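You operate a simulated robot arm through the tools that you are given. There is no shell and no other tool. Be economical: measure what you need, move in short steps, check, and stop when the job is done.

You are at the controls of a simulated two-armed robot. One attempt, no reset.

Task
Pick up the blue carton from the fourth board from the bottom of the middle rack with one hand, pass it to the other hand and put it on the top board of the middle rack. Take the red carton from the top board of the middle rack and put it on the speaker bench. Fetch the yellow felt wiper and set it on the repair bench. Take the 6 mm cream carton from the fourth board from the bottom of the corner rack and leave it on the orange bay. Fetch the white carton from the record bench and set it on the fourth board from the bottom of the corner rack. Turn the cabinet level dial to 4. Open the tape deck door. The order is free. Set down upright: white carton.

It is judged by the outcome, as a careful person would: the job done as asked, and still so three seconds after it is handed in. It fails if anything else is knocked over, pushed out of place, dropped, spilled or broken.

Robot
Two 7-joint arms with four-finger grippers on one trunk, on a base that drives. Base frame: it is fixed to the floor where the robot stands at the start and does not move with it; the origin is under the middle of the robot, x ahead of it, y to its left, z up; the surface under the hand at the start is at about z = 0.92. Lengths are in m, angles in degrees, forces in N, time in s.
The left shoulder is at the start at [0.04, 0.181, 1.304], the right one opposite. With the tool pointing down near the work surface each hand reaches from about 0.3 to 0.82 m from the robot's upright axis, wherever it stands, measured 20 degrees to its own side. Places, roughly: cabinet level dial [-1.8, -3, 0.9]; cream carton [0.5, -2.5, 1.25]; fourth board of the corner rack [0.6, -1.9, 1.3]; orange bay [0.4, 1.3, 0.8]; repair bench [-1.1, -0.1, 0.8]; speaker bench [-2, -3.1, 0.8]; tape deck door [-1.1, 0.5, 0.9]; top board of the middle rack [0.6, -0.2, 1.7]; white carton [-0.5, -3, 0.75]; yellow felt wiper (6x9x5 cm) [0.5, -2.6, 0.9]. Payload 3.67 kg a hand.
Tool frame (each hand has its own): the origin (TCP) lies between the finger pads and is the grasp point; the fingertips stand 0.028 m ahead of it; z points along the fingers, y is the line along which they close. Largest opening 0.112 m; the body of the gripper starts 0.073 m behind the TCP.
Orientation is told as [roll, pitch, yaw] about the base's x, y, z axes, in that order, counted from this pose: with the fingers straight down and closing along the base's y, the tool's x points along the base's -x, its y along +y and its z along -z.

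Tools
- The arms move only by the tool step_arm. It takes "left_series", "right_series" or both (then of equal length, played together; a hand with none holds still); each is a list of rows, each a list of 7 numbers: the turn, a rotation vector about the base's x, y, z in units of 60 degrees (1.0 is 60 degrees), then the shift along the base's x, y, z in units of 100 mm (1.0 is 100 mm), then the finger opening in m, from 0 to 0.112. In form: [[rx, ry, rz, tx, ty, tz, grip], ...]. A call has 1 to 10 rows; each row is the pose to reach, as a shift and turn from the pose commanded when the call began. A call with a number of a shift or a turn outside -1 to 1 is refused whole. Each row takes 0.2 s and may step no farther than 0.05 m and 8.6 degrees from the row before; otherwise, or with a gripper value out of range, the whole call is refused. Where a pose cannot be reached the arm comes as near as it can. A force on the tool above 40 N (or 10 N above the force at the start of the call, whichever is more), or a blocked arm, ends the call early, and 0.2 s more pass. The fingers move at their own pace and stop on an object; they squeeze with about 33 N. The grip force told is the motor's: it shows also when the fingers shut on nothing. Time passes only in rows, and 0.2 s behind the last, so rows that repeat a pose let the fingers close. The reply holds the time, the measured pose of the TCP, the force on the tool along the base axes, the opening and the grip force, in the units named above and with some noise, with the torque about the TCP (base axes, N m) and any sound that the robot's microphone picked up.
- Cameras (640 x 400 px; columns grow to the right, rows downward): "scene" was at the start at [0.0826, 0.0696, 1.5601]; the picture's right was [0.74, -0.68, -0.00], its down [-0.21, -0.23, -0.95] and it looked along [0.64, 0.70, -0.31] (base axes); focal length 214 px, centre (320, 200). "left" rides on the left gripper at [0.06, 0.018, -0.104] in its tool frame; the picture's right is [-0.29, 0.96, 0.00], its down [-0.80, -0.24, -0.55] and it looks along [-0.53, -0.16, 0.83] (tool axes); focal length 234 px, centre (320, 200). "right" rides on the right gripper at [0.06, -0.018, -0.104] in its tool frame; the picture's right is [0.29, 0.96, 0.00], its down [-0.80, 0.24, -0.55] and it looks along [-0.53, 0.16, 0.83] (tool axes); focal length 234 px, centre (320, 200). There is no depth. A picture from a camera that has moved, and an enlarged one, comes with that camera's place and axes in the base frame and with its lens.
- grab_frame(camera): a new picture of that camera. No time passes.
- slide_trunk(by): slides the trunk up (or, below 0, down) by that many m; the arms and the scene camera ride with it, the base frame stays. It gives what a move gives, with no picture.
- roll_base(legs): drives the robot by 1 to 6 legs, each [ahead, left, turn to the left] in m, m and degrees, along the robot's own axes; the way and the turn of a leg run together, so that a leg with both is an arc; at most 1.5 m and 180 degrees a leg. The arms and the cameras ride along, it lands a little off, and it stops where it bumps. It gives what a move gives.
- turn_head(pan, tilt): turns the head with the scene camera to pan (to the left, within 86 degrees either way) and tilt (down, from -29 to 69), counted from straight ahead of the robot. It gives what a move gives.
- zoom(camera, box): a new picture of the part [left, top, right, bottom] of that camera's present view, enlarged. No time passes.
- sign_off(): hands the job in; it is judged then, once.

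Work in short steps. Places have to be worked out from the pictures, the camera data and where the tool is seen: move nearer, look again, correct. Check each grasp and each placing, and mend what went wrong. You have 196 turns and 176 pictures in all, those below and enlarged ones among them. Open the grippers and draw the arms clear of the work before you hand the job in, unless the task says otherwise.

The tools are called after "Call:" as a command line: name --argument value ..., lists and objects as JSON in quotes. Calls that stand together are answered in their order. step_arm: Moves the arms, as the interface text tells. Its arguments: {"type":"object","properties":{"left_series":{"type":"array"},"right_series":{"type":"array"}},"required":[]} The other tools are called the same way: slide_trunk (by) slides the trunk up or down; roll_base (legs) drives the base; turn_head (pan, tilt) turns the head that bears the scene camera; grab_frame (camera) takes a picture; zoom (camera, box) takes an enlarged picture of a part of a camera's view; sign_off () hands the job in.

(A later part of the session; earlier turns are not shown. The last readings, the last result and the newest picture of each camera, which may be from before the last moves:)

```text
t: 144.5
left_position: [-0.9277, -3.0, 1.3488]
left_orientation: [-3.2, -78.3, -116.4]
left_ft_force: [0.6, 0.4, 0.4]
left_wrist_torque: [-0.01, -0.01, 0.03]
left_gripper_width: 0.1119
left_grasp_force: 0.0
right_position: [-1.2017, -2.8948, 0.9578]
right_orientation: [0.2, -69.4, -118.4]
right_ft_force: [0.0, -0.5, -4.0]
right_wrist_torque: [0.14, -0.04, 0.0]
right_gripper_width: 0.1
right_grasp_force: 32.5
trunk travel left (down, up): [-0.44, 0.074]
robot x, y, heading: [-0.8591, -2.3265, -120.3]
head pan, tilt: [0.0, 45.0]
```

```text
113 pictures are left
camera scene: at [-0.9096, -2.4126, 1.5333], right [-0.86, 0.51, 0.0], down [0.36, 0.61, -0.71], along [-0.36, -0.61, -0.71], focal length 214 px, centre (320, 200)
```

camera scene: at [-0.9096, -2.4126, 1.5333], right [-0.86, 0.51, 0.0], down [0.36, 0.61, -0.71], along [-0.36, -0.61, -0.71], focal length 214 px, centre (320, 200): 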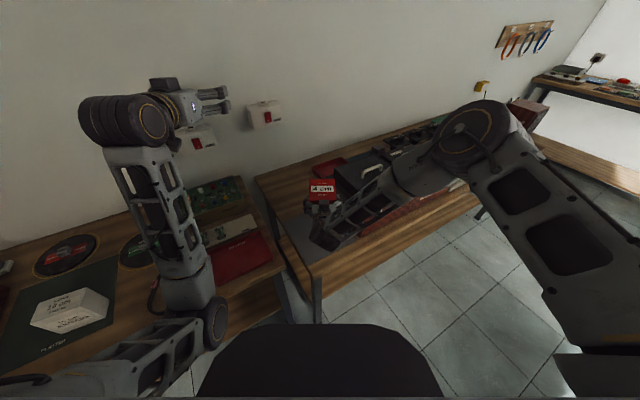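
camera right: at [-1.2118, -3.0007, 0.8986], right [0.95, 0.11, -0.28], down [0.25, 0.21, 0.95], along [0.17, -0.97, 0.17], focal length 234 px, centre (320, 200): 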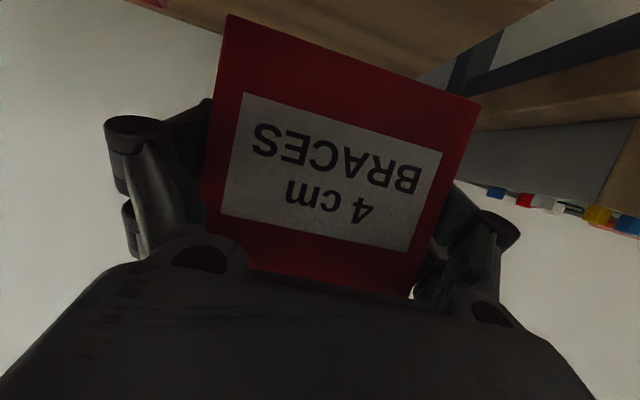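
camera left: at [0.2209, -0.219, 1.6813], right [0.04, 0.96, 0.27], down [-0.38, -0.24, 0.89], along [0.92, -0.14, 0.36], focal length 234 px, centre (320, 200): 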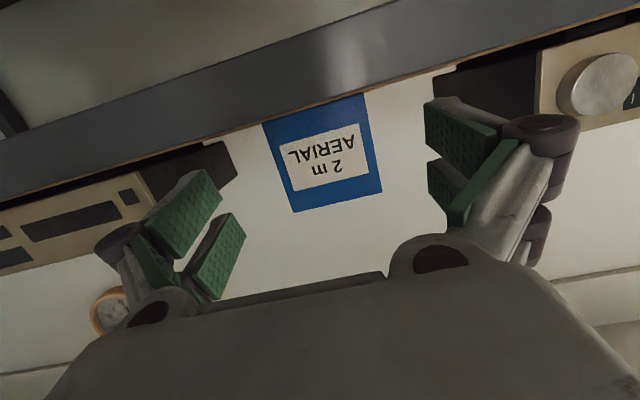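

Call:
step_arm --right_series '[[0, 0, 0, 0.2, 0.1, 0, 0.06], [0, 0, 0, 0.35, 0.2, 0, 0.06], [0, 0, 0, 0.35, 0.2, -0.3, 0.06], [0, 0, 0, 0.35, 0.2, -0.6, 0.06], [0, 0, 0, 0.35, 0.2, -0.8, 0.06]]'

Call:
grab_frame --camera "right"

Call:
zoom --camera "scene" --box '[240, 130, 440, 290]'

```text
t: 145.7
left_position: [-0.926, -3.0005, 1.3484]
left_orientation: [-3.2, -78.4, -116.4]
left_ft_force: [-0.1, 0.4, 0.1]
left_wrist_torque: [0.0, 0.01, -0.01]
left_gripper_width: 0.1119
left_grasp_force: 0.0
right_position: [-1.1571, -2.8829, 0.8884]
right_orientation: [-0.5, -68.9, -118.3]
right_ft_force: [0.2, 0.1, -4.7]
right_wrist_torque: [0.13, -0.04, -0.01]
right_gripper_width: 0.0996
right_grasp_force: 33.3
right hand out of reach, approached as far as the arm can: row 4, 5
trunk travel left (down, up): [-0.44, 0.074]
robot x, y, heading: [-0.8537, -2.3208, -120.4]
head pan, tilt: [0.0, 45.0]
```

```text
112 pictures are left
camera right: at [-1.1164, -2.772, 0.8688], right [0.89, -0.37, -0.27], down [0.32, 0.08, 0.94], along [-0.33, -0.93, 0.19], focal length 234 px, centre (320, 200)
```

right: 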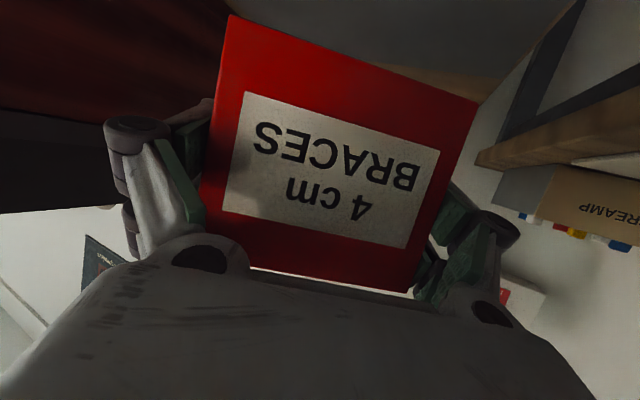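

```text
2.50 times, centred on (340, 210) of scene
camera zoom: at [-0.9092, -2.4125, 1.5333], right [-0.86, 0.51, 0.0], down [0.36, 0.61, -0.71], along [-0.36, -0.61, -0.71], focal length 536 px, centre (270, 175)
```

zoom: 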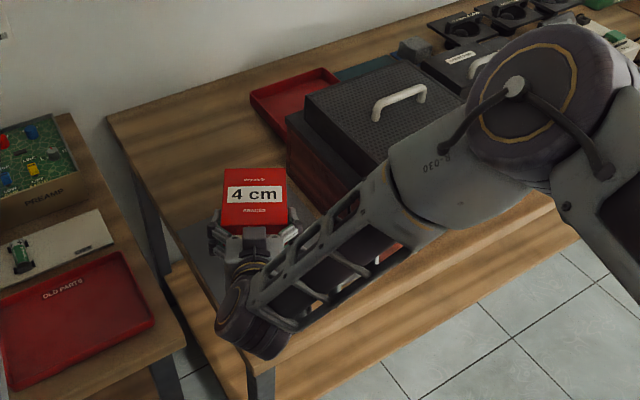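

Red is just above the bench's end; the wrist can't go lower, so I lower the trunk gently instead.

Call:
slide_trunk --by -0.022

Call:
slide_trunk --by -0.008

```text
t: 146.3
left_position: [-0.9269, -2.9999, 1.3254]
left_orientation: [-3.1, -78.5, -116.4]
left_ft_force: [-0.1, -0.2, -0.4]
left_wrist_torque: [0.03, -0.01, 0.03]
left_gripper_width: 0.112
left_grasp_force: 0.0
right_position: [-1.157, -2.8826, 0.8661]
right_orientation: [-0.4, -69.0, -118.4]
right_ft_force: [0.4, 0.3, -3.9]
right_wrist_torque: [0.11, -0.09, -0.03]
right_gripper_width: 0.0999
right_grasp_force: 32.9
trunk travel left (down, up): [-0.418, 0.096]
robot x, y, heading: [-0.8573, -2.3276, -120.1]
head pan, tilt: [0.0, 45.0]
```

```text
t: 146.9
left_position: [-0.9268, -3.0005, 1.3192]
left_orientation: [-3.0, -78.4, -116.3]
left_ft_force: [0.3, -0.4, 1.1]
left_wrist_torque: [0.02, -0.01, -0.03]
left_gripper_width: 0.1119
left_grasp_force: 0.1
right_position: [-1.1578, -2.8823, 0.8584]
right_orientation: [-0.5, -68.9, -118.3]
right_ft_force: [-0.5, -0.3, -4.0]
right_wrist_torque: [0.12, -0.04, -0.02]
right_gripper_width: 0.0998
right_grasp_force: 33.0
trunk travel left (down, up): [-0.41, 0.104]
robot x, y, heading: [-0.8564, -2.3221, -120.2]
head pan, tilt: [0.0, 45.0]
```

Call:
slide_trunk --by -0.008

Call:
grab_frame --camera "right"

```text
t: 147.5
left_position: [-0.9256, -2.9995, 1.3098]
left_orientation: [-3.1, -78.4, -116.4]
left_ft_force: [-0.5, 0.7, -0.4]
left_wrist_torque: [-0.01, 0.0, 0.03]
left_gripper_width: 0.1118
left_grasp_force: 0.1
right_position: [-1.1574, -2.8829, 0.8504]
right_orientation: [-0.5, -68.9, -118.3]
right_ft_force: [-0.7, -0.5, -3.8]
right_wrist_torque: [0.13, -0.04, -0.01]
right_gripper_width: 0.0996
right_grasp_force: 32.7
trunk travel left (down, up): [-0.402, 0.112]
robot x, y, heading: [-0.8563, -2.3258, -120.5]
head pan, tilt: [0.0, 45.0]
```

```text
110 pictures are left
camera right: at [-1.1164, -2.772, 0.8304], right [0.89, -0.37, -0.27], down [0.32, 0.08, 0.94], along [-0.33, -0.93, 0.19], focal length 234 px, centre (320, 200)
```

right: 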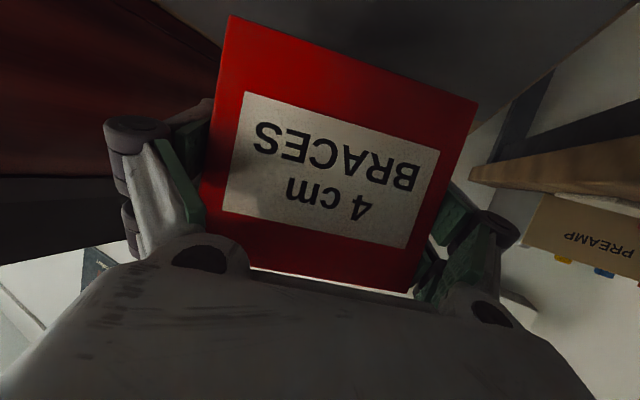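

Call:
slide_trunk --by -0.015

Call:
slide_trunk --by -0.01

Call:
zoom --camera "scene" --box '[240, 130, 440, 290]'

```text
t: 148.1
left_position: [-0.9259, -2.9991, 1.2954]
left_orientation: [-3.1, -78.4, -116.5]
left_ft_force: [0.5, 0.1, -0.3]
left_wrist_torque: [0.02, -0.03, 0.01]
left_gripper_width: 0.112
left_grasp_force: 0.0
right_position: [-1.157, -2.8833, 0.8342]
right_orientation: [-0.5, -68.8, -118.3]
right_ft_force: [0.7, -0.1, -2.9]
right_wrist_torque: [0.11, -0.08, 0.02]
right_gripper_width: 0.0998
right_grasp_force: 32.9
trunk travel left (down, up): [-0.387, 0.127]
robot x, y, heading: [-0.856, -2.3259, -120.5]
head pan, tilt: [0.0, 45.0]
```

```text
t: 148.7
left_position: [-0.9268, -3.0, 1.2846]
left_orientation: [-3.1, -78.4, -116.3]
left_ft_force: [0.5, -0.1, 0.1]
left_wrist_torque: [0.0, -0.01, 0.0]
left_gripper_width: 0.112
left_grasp_force: 0.0
right_position: [-1.1575, -2.8834, 0.8236]
right_orientation: [-0.5, -69.0, -118.3]
right_ft_force: [0.2, -0.6, -3.9]
right_wrist_torque: [0.13, -0.08, -0.04]
right_gripper_width: 0.0997
right_grasp_force: 33.3
trunk travel left (down, up): [-0.377, 0.137]
robot x, y, heading: [-0.8575, -2.3276, -120.4]
head pan, tilt: [0.0, 45.0]
```

```text
2.50 times, centred on (340, 210) of scene
camera zoom: at [-0.9091, -2.4123, 1.4694], right [-0.86, 0.51, 0.0], down [0.36, 0.61, -0.71], along [-0.36, -0.61, -0.71], focal length 536 px, centre (270, 175)
```

zoom: 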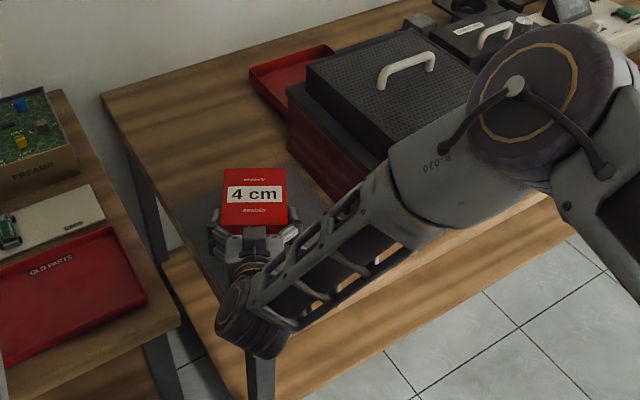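

Call:
slide_trunk --by -0.012

Call:
slide_trunk --by -0.008

```text
t: 149.3
left_position: [-0.926, -2.9974, 1.2742]
left_orientation: [-3.2, -78.5, -116.3]
left_ft_force: [-0.9, 1.0, -0.5]
left_wrist_torque: [0.02, 0.01, 0.0]
left_gripper_width: 0.1119
left_grasp_force: 0.0
right_position: [-1.1574, -2.8835, 0.8162]
right_orientation: [-0.3, -69.3, -118.7]
right_ft_force: [-0.6, -0.2, 15.3]
right_wrist_torque: [-1.25, -0.34, -0.37]
right_gripper_width: 0.1
right_grasp_force: 32.9
trunk travel left (down, up): [-0.365, 0.149]
robot x, y, heading: [-0.8557, -2.3243, -120.4]
head pan, tilt: [0.0, 45.0]
```

```text
t: 149.9
left_position: [-0.9252, -2.9984, 1.2657]
left_orientation: [-3.2, -78.4, -116.3]
left_ft_force: [-0.3, 0.2, 0.1]
left_wrist_torque: [0.02, 0.02, -0.01]
left_gripper_width: 0.1121
left_grasp_force: 0.1
right_position: [-1.158, -2.8838, 0.8068]
right_orientation: [-0.4, -69.2, -118.3]
right_ft_force: [-1.5, -6.9, 19.1]
right_wrist_torque: [-1.28, -0.19, -0.75]
right_gripper_width: 0.0999
right_grasp_force: 33.2
trunk travel left (down, up): [-0.357, 0.157]
robot x, y, heading: [-0.8542, -2.3202, -120.2]
head pan, tilt: [0.0, 45.0]
```

Contact at z≈0.816 (bench ≈0.764). Open, rise 2 cm, and withdraw backwards.

Call:
step_arm --right_series '[[0, 0, 0, 0, 0, 0, 0.112], [0, 0, 0, 0, 0, 0, 0.112], [0, 0, 0, 0, 0, 0.2, 0.112], [0, 0, 0, 0.2, 0.35, 0.2, 0.112], [0, 0, 0, 0.4, 0.7, 0.2, 0.112], [0, 0, 0, 0.5, 0.95, 0.3, 0.112]]'

Call:
grab_frame --camera "scene"

```text
t: 151.3
left_position: [-0.9261, -2.9992, 1.2655]
left_orientation: [-3.1, -78.5, -116.3]
left_ft_force: [0.2, 0.1, -0.3]
left_wrist_torque: [0.03, -0.03, -0.01]
left_gripper_width: 0.1119
left_grasp_force: 0.0
right_position: [-1.108, -2.7883, 0.8348]
right_orientation: [-0.5, -69.0, -118.4]
right_ft_force: [-0.2, 0.4, 0.2]
right_wrist_torque: [0.03, -0.03, 0.0]
right_gripper_width: 0.1119
right_grasp_force: 0.1
trunk travel left (down, up): [-0.357, 0.157]
robot x, y, heading: [-0.8574, -2.3245, -120.3]
head pan, tilt: [0.0, 45.0]
```

```text
108 pictures are left
camera scene: at [-0.9087, -2.4115, 1.4495], right [-0.86, 0.51, 0.0], down [0.36, 0.61, -0.71], along [-0.36, -0.61, -0.71], focal length 214 px, centre (320, 200)
```

scene: 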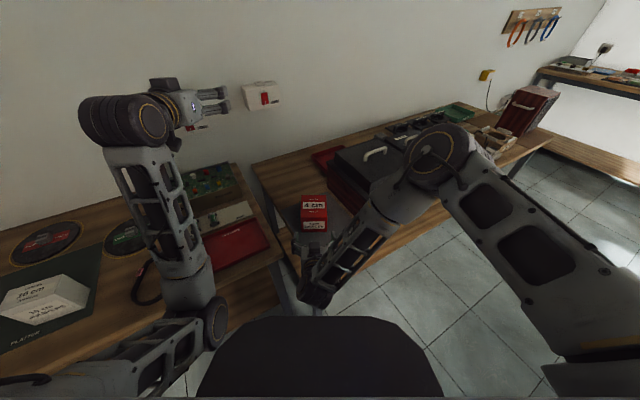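

Red is down. Retreat the right hand and raise the trunk, then turn back to face the wall and move to the dial.

Call:
step_arm --right_series '[[0, 0, 0, 0.15, 0.25, 0.3, 0.112], [0, 0, 0, 0.25, 0.45, 0.65, 0.112], [0, 0, 0, 0.25, 0.45, 1, 0.112]]'

Call:
slide_trunk --by 0.14

Call:
roll_base --legs '[[-0.1, 0, 0], [0, 0, 30]]'

Call:
roll_base --legs '[[0, -0.75, 0]]'

Call:
turn_head --pan -10 --tilt 40

Call:
grab_frame --camera "scene"

```text
t: 152.1
left_position: [-0.9257, -2.9991, 1.266]
left_orientation: [-3.1, -78.5, -116.4]
left_ft_force: [0.2, 0.0, 1.3]
left_wrist_torque: [0.0, -0.01, -0.03]
left_gripper_width: 0.112
left_grasp_force: 0.1
right_position: [-1.0836, -2.7423, 0.9349]
right_orientation: [-0.7, -68.9, -118.2]
right_ft_force: [0.1, -0.1, 0.2]
right_wrist_torque: [-0.07, -0.01, 0.0]
right_gripper_width: 0.1123
right_grasp_force: 0.0
trunk travel left (down, up): [-0.357, 0.157]
robot x, y, heading: [-0.8561, -2.324, -120.3]
head pan, tilt: [0.0, 45.0]
```

```text
t: 153.7
left_position: [-0.927, -2.9999, 1.4066]
left_orientation: [-3.0, -78.4, -116.4]
left_ft_force: [0.5, -0.5, 0.7]
left_wrist_torque: [-0.01, -0.02, -0.01]
left_gripper_width: 0.1119
left_grasp_force: 0.0
right_position: [-1.0838, -2.7436, 1.0766]
right_orientation: [-0.5, -68.9, -118.2]
right_ft_force: [-0.6, -0.5, 0.2]
right_wrist_torque: [0.01, -0.02, -0.02]
right_gripper_width: 0.1122
right_grasp_force: 0.0
trunk travel left (down, up): [-0.497, 0.017]
robot x, y, heading: [-0.858, -2.3226, -120.5]
head pan, tilt: [0.0, 45.0]
```

```text
t: 156.5
left_position: [-0.5275, -2.8572, 1.4064]
left_orientation: [-3.0, -78.4, -86.1]
left_ft_force: [-1.0, 0.3, 0.3]
left_wrist_torque: [-0.01, 0.0, 0.03]
left_gripper_width: 0.1122
left_grasp_force: 0.0
right_position: [-0.7918, -2.7157, 1.0769]
right_orientation: [-0.4, -68.8, -88.0]
right_ft_force: [0.3, -0.8, 0.5]
right_wrist_torque: [-0.04, -0.01, 0.0]
right_gripper_width: 0.1123
right_grasp_force: 0.2
trunk travel left (down, up): [-0.497, 0.017]
robot x, y, heading: [-0.8077, -2.2389, -90.2]
head pan, tilt: [0.0, 45.0]
```

```text
t: 160.8
left_position: [-1.2843, -2.8564, 1.406]
left_orientation: [-3.3, -78.4, -85.3]
left_ft_force: [-0.1, 0.1, 0.8]
left_wrist_torque: [-0.01, -0.02, -0.01]
left_gripper_width: 0.1119
left_grasp_force: 0.1
right_position: [-1.5495, -2.7159, 1.0759]
right_orientation: [-0.6, -69.0, -87.3]
right_ft_force: [-1.1, 0.0, 0.2]
right_wrist_torque: [0.01, -0.01, 0.0]
right_gripper_width: 0.1122
right_grasp_force: 0.1
trunk travel left (down, up): [-0.497, 0.017]
robot x, y, heading: [-1.5692, -2.2438, -89.6]
head pan, tilt: [0.0, 45.0]
```

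```text
t: 161.5
left_position: [-1.2844, -2.8564, 1.4059]
left_orientation: [-2.9, -78.4, -85.6]
left_ft_force: [-0.2, -0.8, -0.6]
left_wrist_torque: [0.02, 0.0, -0.02]
left_gripper_width: 0.1121
left_grasp_force: 0.0
right_position: [-1.5514, -2.7175, 1.0772]
right_orientation: [-0.5, -68.9, -87.5]
right_ft_force: [-0.5, -0.7, -0.2]
right_wrist_torque: [0.01, -0.01, 0.02]
right_gripper_width: 0.112
right_grasp_force: 0.1
trunk travel left (down, up): [-0.497, 0.017]
robot x, y, heading: [-1.5746, -2.2409, -89.4]
head pan, tilt: [-10.0, 40.0]
```

```text
107 pictures are left
camera scene: at [-1.5861, -2.3456, 1.5975], right [-0.99, 0.16, 0.0], down [0.11, 0.63, -0.77], along [-0.13, -0.76, -0.64], focal length 214 px, centre (320, 200)
```

scene: 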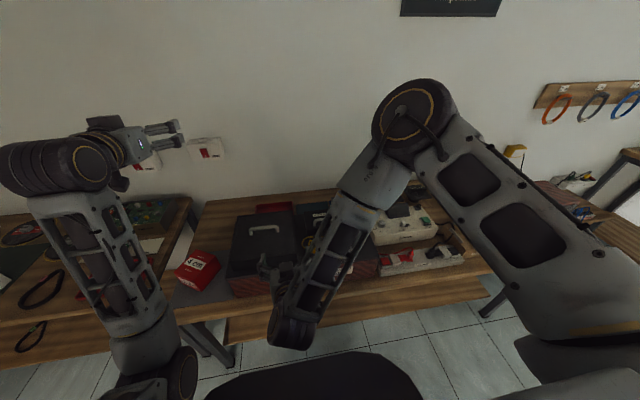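

Red stands well on the bench. Now point the right hand down (+69° about x) and move it above the cabinet's right side to view the dial.

Call:
step_arm --right_series '[[0.125, 0, 0, -0.1, 0, 0.12, 0.112], [0.25, 0, 0, -0.2, 0, 0.25, 0.112], [0.375, 0.01, 0, -0.3, 0, 0.37, 0.112], [0.5, 0.01, 0, -0.4, 0, 0.5, 0.112], [0.625, 0.02, 0, -0.5, 0, 0.62, 0.112], [0.75, 0.02, 0, -0.6, 0, 0.75, 0.112], [0.875, 0.03, 0, -0.8, 0, 0.87, 0.112], [1, 0.03, 0, -1, 0, 1, 0.112]]'

Call:
step_arm --right_series '[[0.075, 0, 0, -0.4, 0, 0, 0.06], [0.15, 0, 0, -0.8, -0.1, 0, 0.03], [0.15, 0, 0, -1, -0.3, 0, 0.03]]'

Call:
grab_frame --camera "scene"

Call:
grab_frame --camera "right"

```text
t: 163.3
left_position: [-1.2861, -2.8582, 1.4061]
left_orientation: [-2.8, -78.3, -85.8]
left_ft_force: [0.8, 0.5, 0.6]
left_wrist_torque: [0.0, -0.01, 0.01]
left_gripper_width: 0.1119
left_grasp_force: 0.0
right_position: [-1.6511, -2.7167, 1.1767]
right_orientation: [0.3, -8.7, -87.9]
right_ft_force: [0.0, 0.4, 0.8]
right_wrist_torque: [0.02, -0.01, 0.05]
right_gripper_width: 0.112
right_grasp_force: 0.0
trunk travel left (down, up): [-0.497, 0.017]
robot x, y, heading: [-1.5732, -2.2424, -89.3]
head pan, tilt: [-10.0, 40.0]
```

```text
t: 164.1
left_position: [-1.2841, -2.8583, 1.4064]
left_orientation: [-3.3, -78.3, -85.2]
left_ft_force: [-0.4, -0.4, -0.1]
left_wrist_torque: [0.03, -0.01, -0.03]
left_gripper_width: 0.112
left_grasp_force: 0.1
right_position: [-1.753, -2.7479, 1.1754]
right_orientation: [0.6, 0.2, -87.9]
right_ft_force: [-0.3, -0.2, -0.6]
right_wrist_torque: [-0.04, 0.01, -0.02]
right_gripper_width: 0.0299
right_grasp_force: 0.2
trunk travel left (down, up): [-0.497, 0.017]
robot x, y, heading: [-1.571, -2.2408, -89.5]
head pan, tilt: [-10.0, 40.0]
```

```text
106 pictures are left
camera scene: at [-1.5845, -2.3462, 1.5975], right [-0.99, 0.16, 0.0], down [0.11, 0.63, -0.77], along [-0.13, -0.76, -0.64], focal length 214 px, centre (320, 200)
```

scene: 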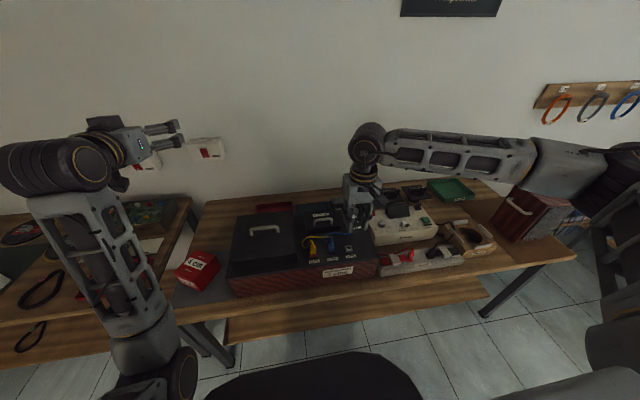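

```text
105 pictures are left
camera right: at [-1.7732, -2.6891, 1.2784], right [0.95, 0.32, 0.01], down [0.26, -0.79, 0.55], along [0.19, -0.52, -0.83], focal length 234 px, centre (320, 200)
```

right: 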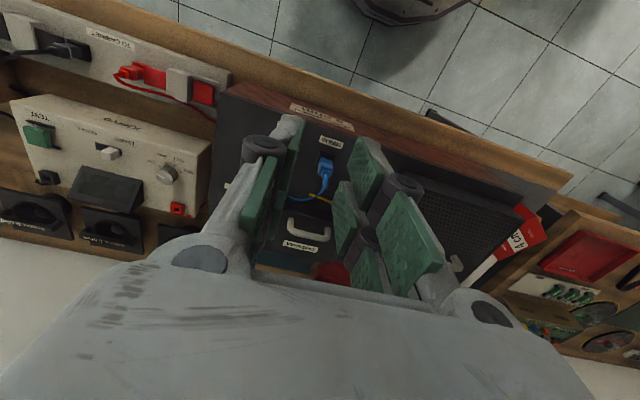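

The hand hides the dial. Shift it aside to the right and zoom with the scene camera.

Call:
step_arm --right_series '[[0, 0, 0, -0.4, 0.2, 0, 0.03], [0, 0, 0, -0.8, 0.4, 0, 0.03], [0, 0, 0, -1, 0.6, 0, 0.03]]'

Call:
zoom --camera "scene" --box '[280, 180, 400, 255]'

```text
t: 164.9
left_position: [-1.2838, -2.8564, 1.4061]
left_orientation: [-3.2, -78.6, -85.4]
left_ft_force: [0.1, -0.7, -1.0]
left_wrist_torque: [-0.01, 0.0, -0.01]
left_gripper_width: 0.1118
left_grasp_force: 0.1
right_position: [-1.8494, -2.6858, 1.1765]
right_orientation: [0.4, 0.1, -87.9]
right_ft_force: [-0.6, 0.6, 1.3]
right_wrist_torque: [-0.01, -0.01, -0.01]
right_gripper_width: 0.0299
right_grasp_force: 0.1
trunk travel left (down, up): [-0.497, 0.017]
robot x, y, heading: [-1.5711, -2.2406, -89.5]
head pan, tilt: [-10.0, 40.0]
```

```text
5.33 times, centred on (340, 218) of scene
camera zoom: at [-1.5853, -2.3448, 1.5976], right [-0.99, 0.16, 0.0], down [0.11, 0.63, -0.77], along [-0.13, -0.76, -0.64], focal length 1144 px, centre (213, 107)
```

zoom: 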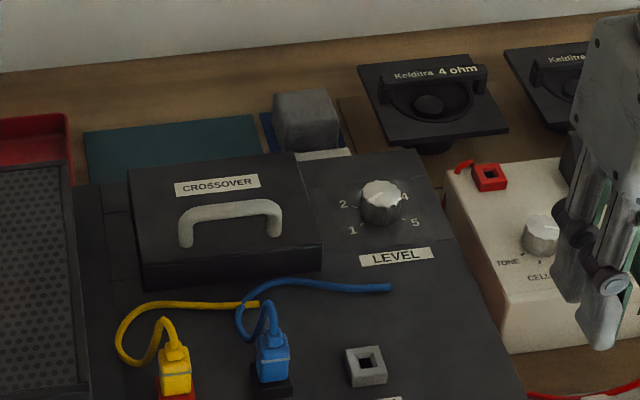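

Call:
zoom --camera "scene" --box '[338, 208, 366, 225]'

Call:
grab_frame --camera "right"

```text
16.00 times, centred on (352, 216) of scene
camera zoom: at [-1.5853, -2.3448, 1.5976], right [-0.99, 0.16, 0.0], down [0.11, 0.63, -0.77], along [-0.13, -0.76, -0.64], focal length 3432 px, centre (-192, -64)
```

zoom: 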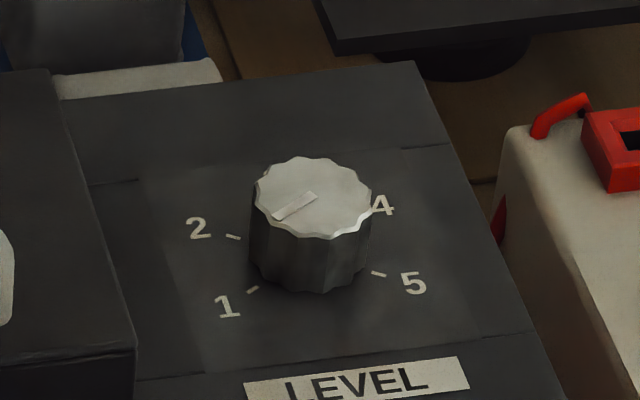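

```text
102 pictures are left
camera right: at [-1.8713, -2.6281, 1.2794], right [0.95, 0.32, 0.01], down [0.26, -0.79, 0.56], along [0.19, -0.52, -0.83], focal length 234 px, centre (320, 200)
```

right: 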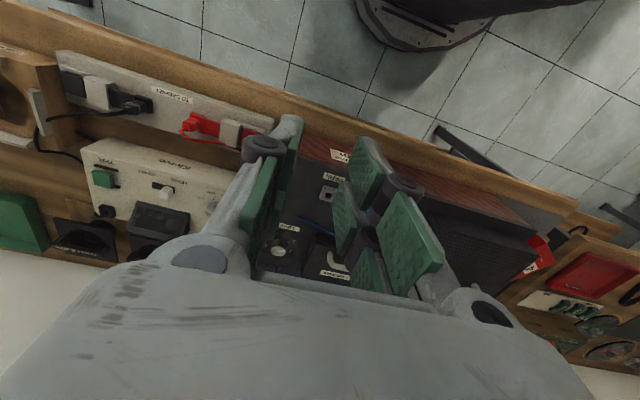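

Knob points to 1; scale runs clockwise ~59° per step so 4 needs ≈ −177° about vertical. Knob ≈(−1.837,−2.994), panel z≈0.91. I move the base closer and place the hand above the knob, yawed +45°.

Call:
roll_base --legs '[[0.09, -0.1, 0]]'

Call:
step_arm --right_series '[[0, 0, 0.12, 0.3, -0.3, 0, 0.06], [0, 0, 0.25, 0.6, -0.6, 0, 0.06], [0, 0, 0.38, 1, -0.8, 0, 0.06], [0, 0, 0.5, 1, -1, 0, 0.06], [0, 0, 0.62, 1, -1, 0, 0.06], [0, 0, 0.75, 1, -1, 0, 0.06]]'

Call:
grab_frame --camera "right"

```text
t: 166.2
left_position: [-1.3822, -2.9465, 1.4059]
left_orientation: [-3.4, -78.5, -85.1]
left_ft_force: [0.2, 0.4, -0.7]
left_wrist_torque: [0.01, 0.01, -0.04]
left_gripper_width: 0.1118
left_grasp_force: 0.0
right_position: [-1.949, -2.7762, 1.1773]
right_orientation: [0.5, 0.0, -88.0]
right_ft_force: [0.4, 0.3, 0.6]
right_wrist_torque: [-0.01, 0.01, -0.01]
right_gripper_width: 0.0302
right_grasp_force: 0.1
trunk travel left (down, up): [-0.497, 0.017]
robot x, y, heading: [-1.6698, -2.3334, -89.7]
head pan, tilt: [-10.0, 40.0]
```

```text
t: 167.6
left_position: [-1.3823, -2.9482, 1.4073]
left_orientation: [-3.1, -78.4, -85.3]
left_ft_force: [-0.9, 0.4, 0.2]
left_wrist_torque: [0.01, -0.01, 0.01]
left_gripper_width: 0.1122
left_grasp_force: 0.0
right_position: [-1.8478, -2.8771, 1.1766]
right_orientation: [0.6, 0.1, -43.0]
right_ft_force: [0.1, 0.3, -0.8]
right_wrist_torque: [-0.02, 0.02, 0.01]
right_gripper_width: 0.0599
right_grasp_force: 0.0
trunk travel left (down, up): [-0.497, 0.017]
robot x, y, heading: [-1.6672, -2.33, -89.7]
head pan, tilt: [-10.0, 40.0]
```

```text
101 pictures are left
camera right: at [-1.9047, -2.8527, 1.2793], right [0.44, 0.9, 0.01], down [0.74, -0.37, 0.55], along [0.5, -0.24, -0.83], focal length 234 px, centre (320, 200)
```

right: 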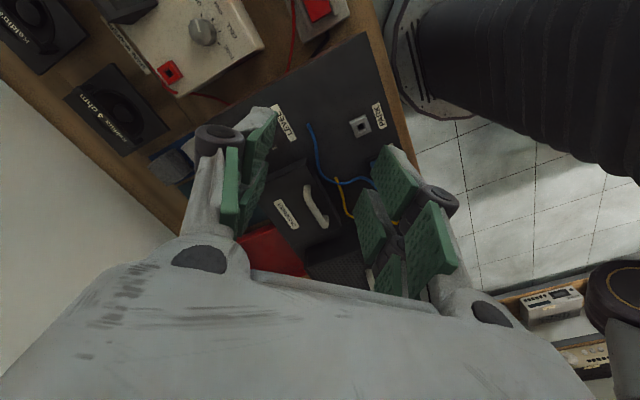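

Call:
step_arm --right_series '[[0, 0, 0, 0.05, -0.3, 0, 0.06], [0, 0, 0, 0.1, -0.6, -0.2, 0.06], [0, 0, 0, 0.1, -1, -0.3, 0.06]]'

Call:
step_arm --right_series '[[0, 0, 0, 0, -0.17, -0.3, 0.06], [0, 0, 0, 0, -0.17, -0.7, 0.06], [0, 0, 0, 0, -0.17, -1, 0.06]]'

Call:
zoom --camera "scene" --box '[280, 150, 400, 250]'

Call:
grab_frame --camera "right"

```text
t: 168.4
left_position: [-1.3837, -2.948, 1.4052]
left_orientation: [-3.0, -78.6, -85.5]
left_ft_force: [-0.3, -0.2, -0.3]
left_wrist_torque: [0.01, -0.03, -0.02]
left_gripper_width: 0.1119
left_grasp_force: 0.1
right_position: [-1.8446, -2.8977, 1.1771]
right_orientation: [0.5, 0.1, -43.0]
right_ft_force: [-0.1, 0.5, 0.2]
right_wrist_torque: [0.03, 0.0, -0.01]
right_gripper_width: 0.06
right_grasp_force: 0.1
right hand out of reach, approached as far as the arm can: row 1, 2, 3
trunk travel left (down, up): [-0.497, 0.017]
robot x, y, heading: [-1.6712, -2.3343, -89.5]
head pan, tilt: [-10.0, 40.0]
```

```text
t: 169.2
left_position: [-1.3837, -2.9479, 1.4067]
left_orientation: [-3.1, -78.4, -85.5]
left_ft_force: [-0.9, 0.1, 0.7]
left_wrist_torque: [0.01, 0.0, -0.03]
left_gripper_width: 0.1121
left_grasp_force: 0.1
right_position: [-1.8441, -2.9037, 1.1667]
right_orientation: [0.5, 0.1, -43.2]
right_ft_force: [1.5, 0.2, -0.3]
right_wrist_torque: [0.01, 0.01, 0.0]
right_gripper_width: 0.06
right_grasp_force: 0.1
right hand out of reach, approached as far as the arm can: row 1, 2, 3
trunk travel left (down, up): [-0.497, 0.017]
robot x, y, heading: [-1.6726, -2.3362, -89.4]
head pan, tilt: [-10.0, 40.0]
```

```text
4.00 times, centred on (340, 200) of scene
camera zoom: at [-1.6846, -2.4371, 1.5975], right [-0.99, 0.17, 0.0], down [0.11, 0.63, -0.77], along [-0.13, -0.76, -0.64], focal length 858 px, centre (240, 200)
```

zoom: 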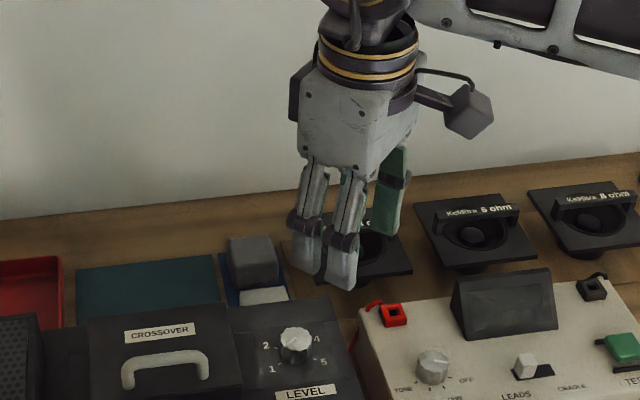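

```text
99 pictures are left
camera right: at [-1.9019, -2.8782, 1.2691], right [0.44, 0.9, 0.01], down [0.74, -0.37, 0.55], along [0.5, -0.24, -0.83], focal length 234 px, centre (320, 200)
```

right: 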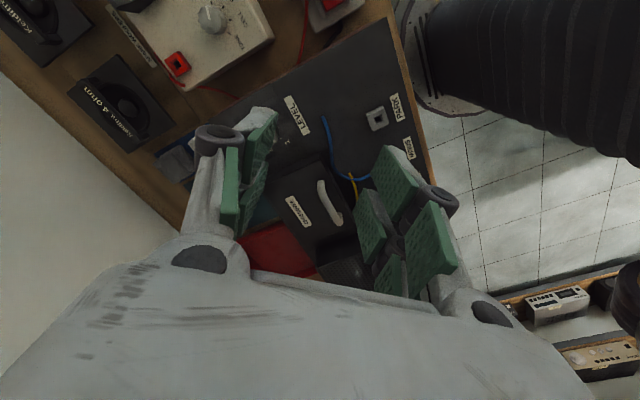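

Reach is limited at this yaw. Rotate back to yaw ≈−88 while moving over the knob.

Call:
step_arm --right_series '[[0, 0, -0.125, 0, -0.15, -0.1, 0.06], [0, 0, -0.25, 0, -0.3, -0.2, 0.06], [0, 0, -0.375, 0, -0.45, -0.3, 0.06], [0, 0, -0.5, 0, -0.6, -0.4, 0.06], [0, 0, -0.625, 0, -0.75, -0.5, 0.06], [0, 0, -0.75, 0.07, -0.9, -0.6, 0.06]]'

Call:
zoom --camera "scene" --box '[280, 150, 400, 250]'

```text
t: 170.6
left_position: [-1.3825, -2.9492, 1.4056]
left_orientation: [-3.2, -78.3, -85.4]
left_ft_force: [0.2, -0.1, 0.1]
left_wrist_torque: [0.01, -0.03, -0.04]
left_gripper_width: 0.1121
left_grasp_force: 0.2
right_position: [-1.8365, -2.9919, 1.1044]
right_orientation: [0.5, 0.1, -88.1]
right_ft_force: [0.1, 0.2, 1.3]
right_wrist_torque: [0.03, 0.0, -0.04]
right_gripper_width: 0.0599
right_grasp_force: 0.0
trunk travel left (down, up): [-0.497, 0.017]
robot x, y, heading: [-1.6704, -2.3335, -89.3]
head pan, tilt: [-10.0, 40.0]
```

```text
4.00 times, centred on (340, 200) of scene
camera zoom: at [-1.6837, -2.4375, 1.5975], right [-0.99, 0.17, 0.0], down [0.11, 0.63, -0.77], along [-0.13, -0.76, -0.64], focal length 858 px, centre (240, 200)
```

zoom: 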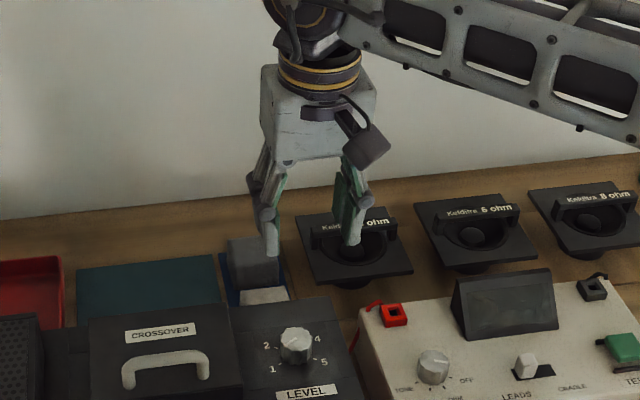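

Directly above the knob. Lower to the knob with opening 60 mm.

Call:
step_arm --right_series '[[0, 0, 0, 0, 0, -0.4, 0.06], [0, 0, 0, 0, 0, -0.8, 0.06], [0, 0, 0, 0, 0, -1, 0.06]]'

Call:
zoom --camera "scene" --box '[310, 185, 390, 245]'

Call:
grab_frame --camera "right"

```text
t: 171.4
left_position: [-1.3837, -2.947, 1.4065]
left_orientation: [-2.9, -78.5, -85.5]
left_ft_force: [0.0, -0.1, 0.9]
left_wrist_torque: [0.01, -0.02, 0.01]
left_gripper_width: 0.112
left_grasp_force: 0.1
right_position: [-1.8385, -2.9912, 1.0052]
right_orientation: [0.5, 0.2, -88.0]
right_ft_force: [0.1, -0.2, 0.0]
right_wrist_torque: [0.01, -0.03, -0.03]
right_gripper_width: 0.0599
right_grasp_force: 0.1
trunk travel left (down, up): [-0.497, 0.017]
robot x, y, heading: [-1.6672, -2.3343, -89.3]
head pan, tilt: [-10.0, 40.0]
```

```text
6.67 times, centred on (350, 215) of scene
camera zoom: at [-1.6847, -2.4365, 1.5976], right [-0.99, 0.17, 0.0], down [0.11, 0.63, -0.77], along [-0.13, -0.76, -0.64], focal length 1430 px, centre (120, 100)
```

zoom: 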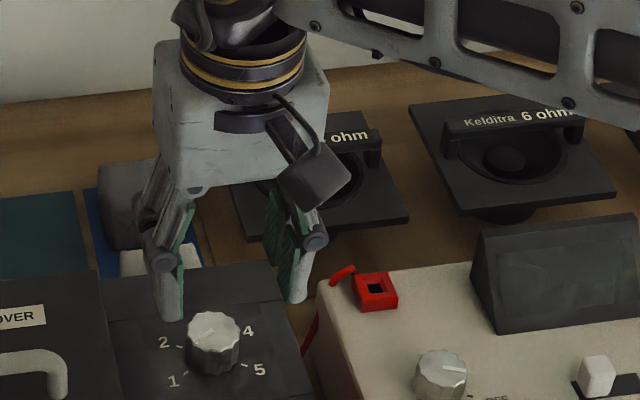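

```text
96 pictures are left
camera right: at [-1.8597, -2.9339, 1.1076], right [0.95, 0.32, 0.01], down [0.26, -0.79, 0.56], along [0.19, -0.52, -0.83], focal length 234 px, centre (320, 200)
```

right: 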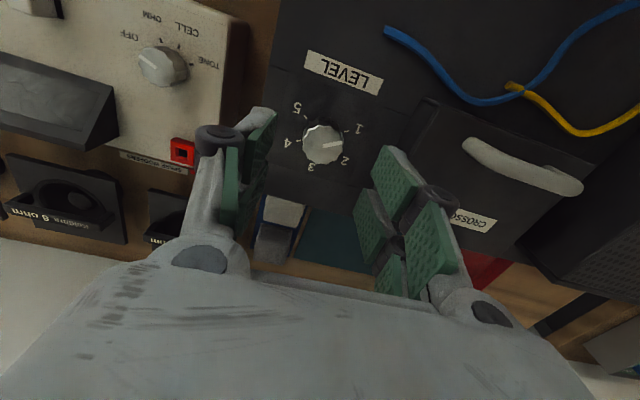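

The right camera now shows the knob pointing at 1, with 4 exactly opposite (180°). Knob ≈(−1.836,−2.992). Lower to z≈0.945 and grip.

Call:
step_arm --right_series '[[0, 0, 0, 0.02, 0, -0.3, 0.06], [0, 0, 0, 0.02, 0, -0.5, 0.06], [0, 0, 0, 0.02, 0, -0.58, 0.06]]'

Call:
zoom --camera "scene" --box '[310, 185, 390, 245]'

Call:
zoom --camera "right" --box '[220, 60, 440, 220]'

```text
t: 172.2
left_position: [-1.3833, -2.9477, 1.406]
left_orientation: [-3.2, -78.4, -85.4]
left_ft_force: [-0.1, -0.1, -0.8]
left_wrist_torque: [0.03, -0.02, -0.01]
left_gripper_width: 0.1123
left_grasp_force: 0.0
right_position: [-1.8351, -2.9923, 0.9461]
right_orientation: [0.5, 0.1, -87.9]
right_ft_force: [0.2, 0.0, -0.9]
right_wrist_torque: [0.01, -0.02, -0.03]
right_gripper_width: 0.06
right_grasp_force: 0.1
trunk travel left (down, up): [-0.497, 0.017]
robot x, y, heading: [-1.6735, -2.3303, -89.5]
head pan, tilt: [-10.0, 40.0]
```

```text
6.67 times, centred on (350, 215) of scene
camera zoom: at [-1.6844, -2.4366, 1.5976], right [-0.99, 0.17, 0.0], down [0.11, 0.63, -0.77], along [-0.13, -0.76, -0.64], focal length 1430 px, centre (120, 100)
```

zoom: 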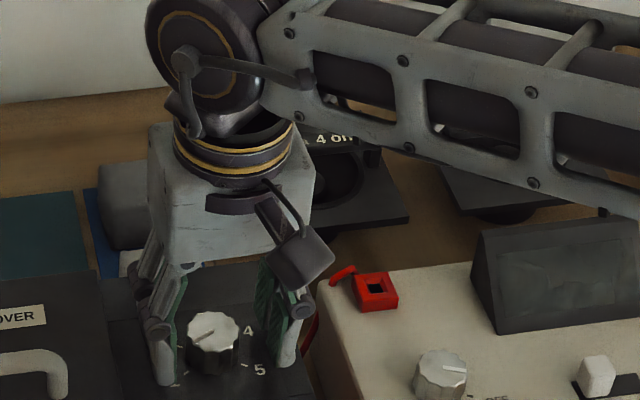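

```text
2.50 times, centred on (330, 140) of right
camera zoom: at [-1.8577, -2.9352, 1.0496], right [0.95, 0.32, 0.01], down [0.26, -0.79, 0.55], along [0.19, -0.52, -0.83], focal length 585 px, centre (295, 350)
```

zoom: 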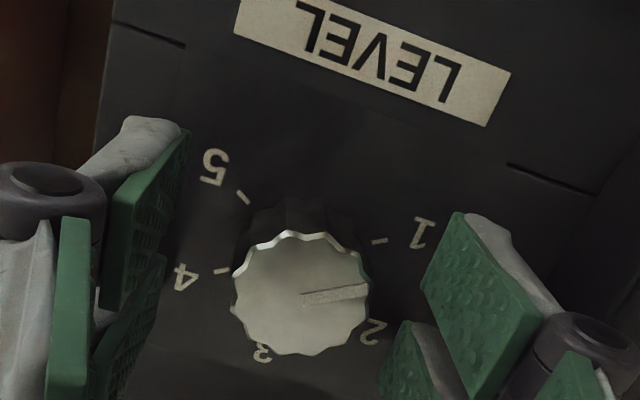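

Pointer is exactly at 1 and 4 is diametrically opposite. Close on the knob.

Call:
step_arm --right_series '[[0, 0, 0, 0, 0, 0, 0.02], [0, 0, 0, 0, 0, 0, 0.02], [0, 0, 0, 0, 0, 0, 0.02]]'

Call:
step_arm --right_series '[[0, 0, -0.12, 0, 0, 0, 0.02], [0, 0, -0.24, 0, 0, 0, 0.02], [0, 0, -0.36, 0, 0, 0, 0.02], [0, 0, -0.48, 0, 0, 0, 0.02], [0, 0, -0.6, 0, 0, 0, 0.02], [0, 0, -0.72, 0, 0, 0, 0.02], [0, 0, -0.84, 0, 0, 0, 0.02], [0, 0, -1, 0, 0, 0, 0.02]]'

Call:
zoom --camera "right" --box '[220, 60, 440, 220]'

```text
t: 173.0
left_position: [-1.3832, -2.9495, 1.4054]
left_orientation: [-3.1, -78.4, -85.3]
left_ft_force: [-0.4, -0.1, -0.6]
left_wrist_torque: [-0.03, 0.0, 0.0]
left_gripper_width: 0.1121
left_grasp_force: 0.1
right_position: [-1.8337, -2.9933, 0.9467]
right_orientation: [0.6, 0.2, -87.8]
right_ft_force: [6.9, -1.0, -3.4]
right_wrist_torque: [-0.23, -0.14, -0.03]
right_gripper_width: 0.0301
right_grasp_force: 45.5
trunk travel left (down, up): [-0.497, 0.017]
robot x, y, heading: [-1.6675, -2.3315, -89.8]
head pan, tilt: [-10.0, 40.0]
```

```text
refused: row 8 steps farther than a row can; nothing moved
```

```text
2.50 times, centred on (330, 140) of right
camera zoom: at [-1.8562, -2.9357, 1.0498], right [0.95, 0.32, 0.01], down [0.26, -0.79, 0.55], along [0.19, -0.52, -0.83], focal length 585 px, centre (295, 350)
```

zoom: 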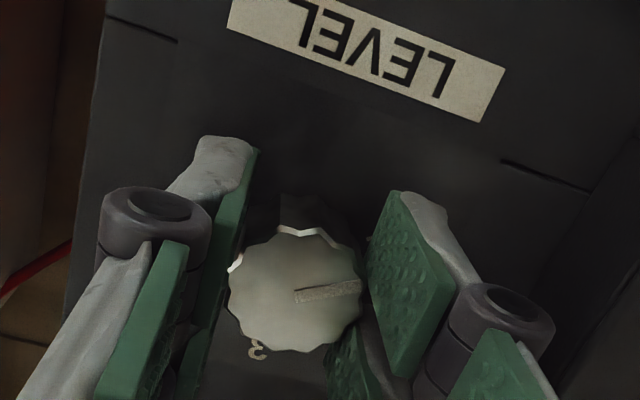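

Gripped at 30 mm. Rotate −60° in nine rows.

Call:
step_arm --right_series '[[0, 0, -0.125, 0, 0, 0, 0.02], [0, 0, -0.25, 0, 0, 0, 0.02], [0, 0, -0.375, 0, 0, 0, 0.02], [0, 0, -0.5, 0, 0, 0, 0.02], [0, 0, -0.625, 0, 0, 0, 0.02], [0, 0, -0.75, 0, 0, 0, 0.02], [0, 0, -0.875, 0, 0, 0, 0.02], [0, 0, -1, 0, 0, 0, 0.02]]'

Call:
zoom --camera "right" --box '[220, 60, 440, 220]'

Call:
zoom --camera "scene" --box '[310, 185, 390, 245]'

```text
t: 174.8
left_position: [-1.3814, -2.9485, 1.4051]
left_orientation: [-3.3, -78.4, -85.2]
left_ft_force: [-0.5, -0.1, -0.2]
left_wrist_torque: [0.0, 0.01, -0.04]
left_gripper_width: 0.1123
left_grasp_force: 0.0
right_position: [-1.8337, -2.9938, 0.9469]
right_orientation: [0.5, 0.1, -148.1]
right_ft_force: [10.9, -1.2, -1.3]
right_wrist_torque: [0.16, -0.49, 0.02]
right_gripper_width: 0.0297
right_grasp_force: 44.9
trunk travel left (down, up): [-0.497, 0.017]
robot x, y, heading: [-1.6699, -2.3385, -89.3]
head pan, tilt: [-10.0, 40.0]
```

```text
2.50 times, centred on (330, 140) of right
camera zoom: at [-1.7939, -2.9471, 1.0498], right [0.75, -0.66, 0.01], down [-0.55, -0.62, 0.56], along [-0.36, -0.42, -0.83], focal length 585 px, centre (295, 350)
```

zoom: 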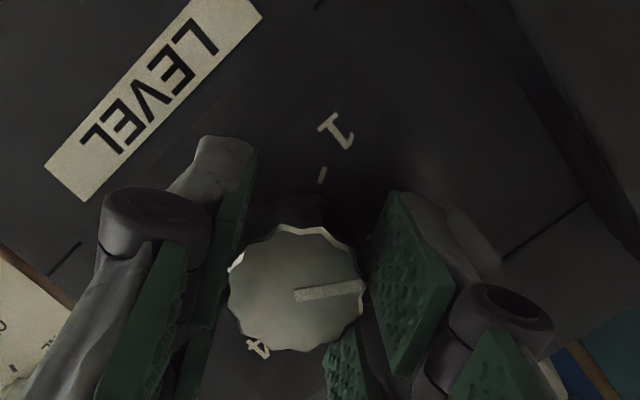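

```text
6.67 times, centred on (350, 215) of scene
camera zoom: at [-1.6829, -2.4374, 1.5975], right [-0.99, 0.17, 0.0], down [0.11, 0.63, -0.77], along [-0.13, -0.76, -0.64], focal length 1430 px, centre (120, 100)
```

zoom: 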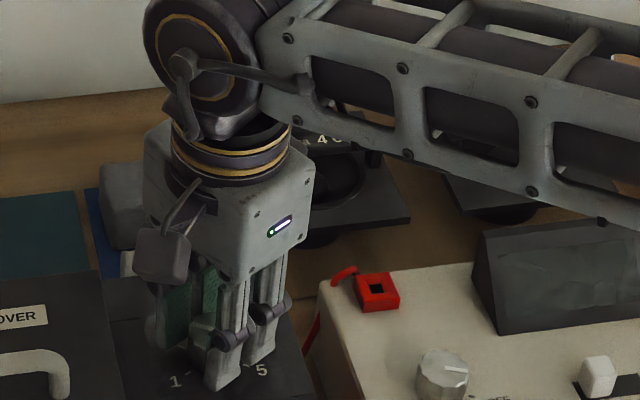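

It turns with the hand and now points at 2. Continue another −60°.

Call:
step_arm --right_series '[[0, 0, -0.125, 0, 0, 0, 0.02], [0, 0, -0.25, 0, 0, 0, 0.02], [0, 0, -0.375, 0, 0, 0, 0.02], [0, 0, -0.5, 0, 0, 0, 0.02], [0, 0, -0.625, 0, 0, 0, 0.02], [0, 0, -0.75, 0, 0, 0, 0.02], [0, 0, -0.875, 0, 0, 0, 0.02], [0, 0, -1, 0, 0, 0, 0.02]]'

Call:
zoom --camera "right" --box '[220, 60, 440, 220]'

```text
t: 176.6
left_position: [-1.3815, -2.9491, 1.4053]
left_orientation: [-3.5, -78.4, -85.2]
left_ft_force: [-0.8, -0.6, 0.2]
left_wrist_torque: [0.06, -0.02, 0.01]
left_gripper_width: 0.1119
left_grasp_force: 0.1
right_position: [-1.833, -2.9931, 0.9454]
right_orientation: [0.5, 0.0, 151.9]
right_ft_force: [14.8, 0.2, -2.2]
right_wrist_torque: [-0.11, -0.95, 0.01]
right_gripper_width: 0.0302
right_grasp_force: 44.9
trunk travel left (down, up): [-0.497, 0.017]
robot x, y, heading: [-1.6699, -2.333, -89.5]
head pan, tilt: [-10.0, 40.0]
```

```text
2.50 times, centred on (330, 140) of right
camera zoom: at [-1.7727, -3.0065, 1.0498], right [-0.2, -0.98, 0.01], down [-0.81, 0.17, 0.56], along [-0.55, 0.1, -0.83], focal length 585 px, centre (295, 350)
```

zoom: 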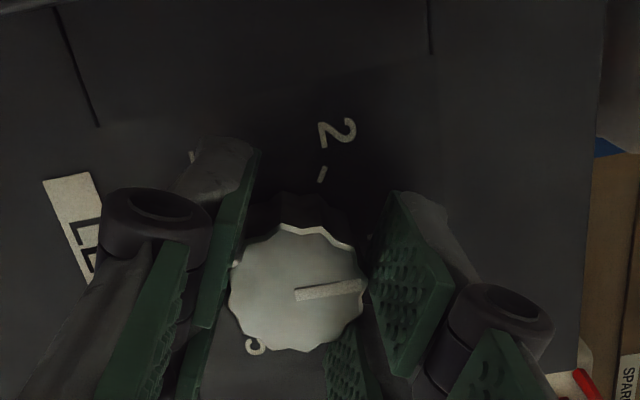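

At 3 now. One more −60°, easing 2 mm in +x to relieve the side load.

Call:
step_arm --right_series '[[0, 0, -0.125, 0.01, 0, 0, 0.02], [0, 0, -0.25, 0.02, 0, 0, 0.02], [0, 0, -0.375, 0.02, 0, 0, 0.02], [0, 0, -0.5, 0.02, 0, 0, 0.02], [0, 0, -0.625, 0.02, 0, 0, 0.02], [0, 0, -0.75, 0.02, 0, 0, 0.02], [0, 0, -0.875, 0.02, 0, 0, 0.02], [0, 0, -1, 0.02, 0, 0, 0.02]]'

Call:
zoom --camera "right" --box '[220, 60, 440, 220]'

```text
t: 178.4
left_position: [-1.383, -2.9498, 1.4055]
left_orientation: [-3.1, -78.3, -85.4]
left_ft_force: [0.0, -0.6, -0.6]
left_wrist_torque: [0.0, 0.01, -0.02]
left_gripper_width: 0.1118
left_grasp_force: 0.2
right_position: [-1.8341, -2.9942, 0.9473]
right_orientation: [0.6, 0.2, 91.7]
right_ft_force: [1.1, -4.9, 2.9]
right_wrist_torque: [0.88, 0.11, 0.02]
right_gripper_width: 0.0299
right_grasp_force: 45.2
trunk travel left (down, up): [-0.497, 0.017]
robot x, y, heading: [-1.6678, -2.3331, -89.6]
head pan, tilt: [-10.0, 40.0]
```

```text
2.50 times, centred on (330, 140) of right
camera zoom: at [-1.8134, -3.0544, 1.0498], right [-0.95, -0.32, 0.01], down [-0.26, 0.79, 0.56], along [-0.18, 0.52, -0.83], focal length 585 px, centre (295, 350)
```

zoom: 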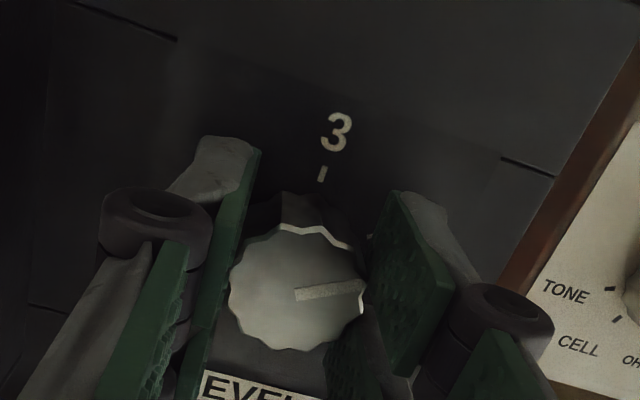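

Should be at 4. Open, rise, and check.

Call:
step_arm --right_series '[[0, 0, 0, 0, 0, 0, 0.06], [0, 0, 0, 0, 0, 0, 0.06], [0, 0, 0, 0, 0, 0.3, 0.06], [0, 0, 0, 0, 0, 0.6, 0.06], [0, 0, 0, 0, 0, 1, 0.06]]'

Call:
step_arm --right_series '[[0, 0, 0, 0, 0, 0.4, 0.06], [0, 0, 0, 0, 0, 0.8, 0.06], [0, 0, 0, 0, 0, 1, 0.06]]'

Call:
zoom --camera "right" --box '[240, 80, 400, 200]'

Call:
zoom --camera "scene" --box '[310, 205, 374, 245]'

```text
t: 179.6
left_position: [-1.3819, -2.9478, 1.4049]
left_orientation: [-3.2, -78.5, -85.4]
left_ft_force: [0.3, -0.4, -0.5]
left_wrist_torque: [-0.03, 0.03, -0.01]
left_gripper_width: 0.1118
left_grasp_force: 0.0
right_position: [-1.8335, -2.9924, 1.0477]
right_orientation: [0.5, 0.0, 92.1]
right_ft_force: [-0.2, 0.3, 0.7]
right_wrist_torque: [-0.01, 0.03, -0.01]
right_gripper_width: 0.0599
right_grasp_force: 0.0
trunk travel left (down, up): [-0.497, 0.017]
robot x, y, heading: [-1.673, -2.336, -89.3]
head pan, tilt: [-10.0, 40.0]
```

```text
t: 180.4
left_position: [-1.383, -2.9481, 1.4064]
left_orientation: [-3.1, -78.5, -85.4]
left_ft_force: [0.2, 0.2, 0.7]
left_wrist_torque: [-0.04, -0.01, -0.01]
left_gripper_width: 0.1118
left_grasp_force: 0.0
right_position: [-1.8328, -2.9915, 1.1464]
right_orientation: [0.5, 0.1, 92.0]
right_ft_force: [-0.4, -0.7, -0.4]
right_wrist_torque: [0.02, -0.03, -0.01]
right_gripper_width: 0.0602
right_grasp_force: 0.0
trunk travel left (down, up): [-0.497, 0.017]
robot x, y, heading: [-1.672, -2.3329, -89.4]
head pan, tilt: [-10.0, 40.0]
```

```text
3.33 times, centred on (320, 140) of right
camera zoom: at [-1.8128, -3.0524, 1.2502], right [-0.95, -0.32, 0.01], down [-0.26, 0.79, 0.56], along [-0.19, 0.52, -0.83], focal length 781 px, centre (320, 400)
```

zoom: 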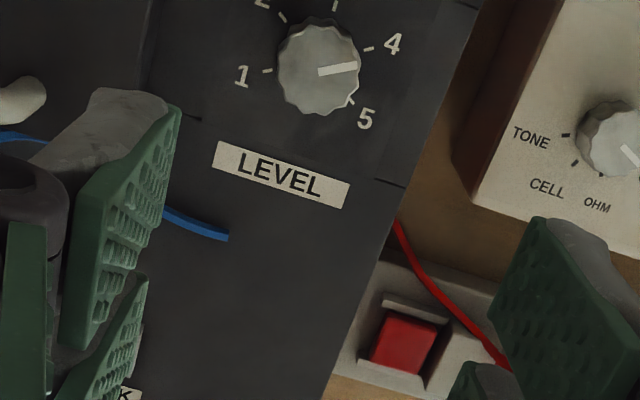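

```text
10.00 times, centred on (342, 225) of scene
camera zoom: at [-1.6845, -2.4369, 1.5976], right [-0.99, 0.17, 0.0], down [0.11, 0.63, -0.77], along [-0.13, -0.76, -0.64], focal length 2145 px, centre (100, -50)
```

zoom: 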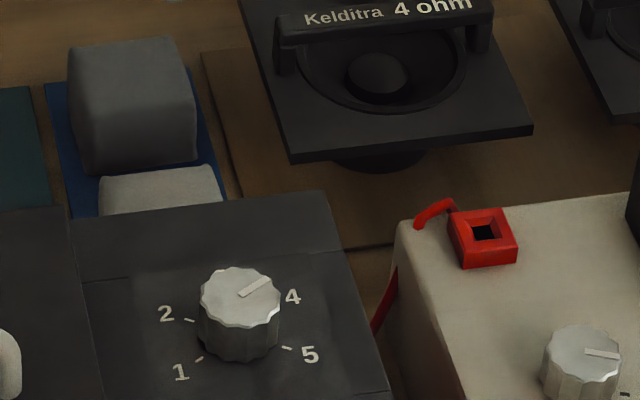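

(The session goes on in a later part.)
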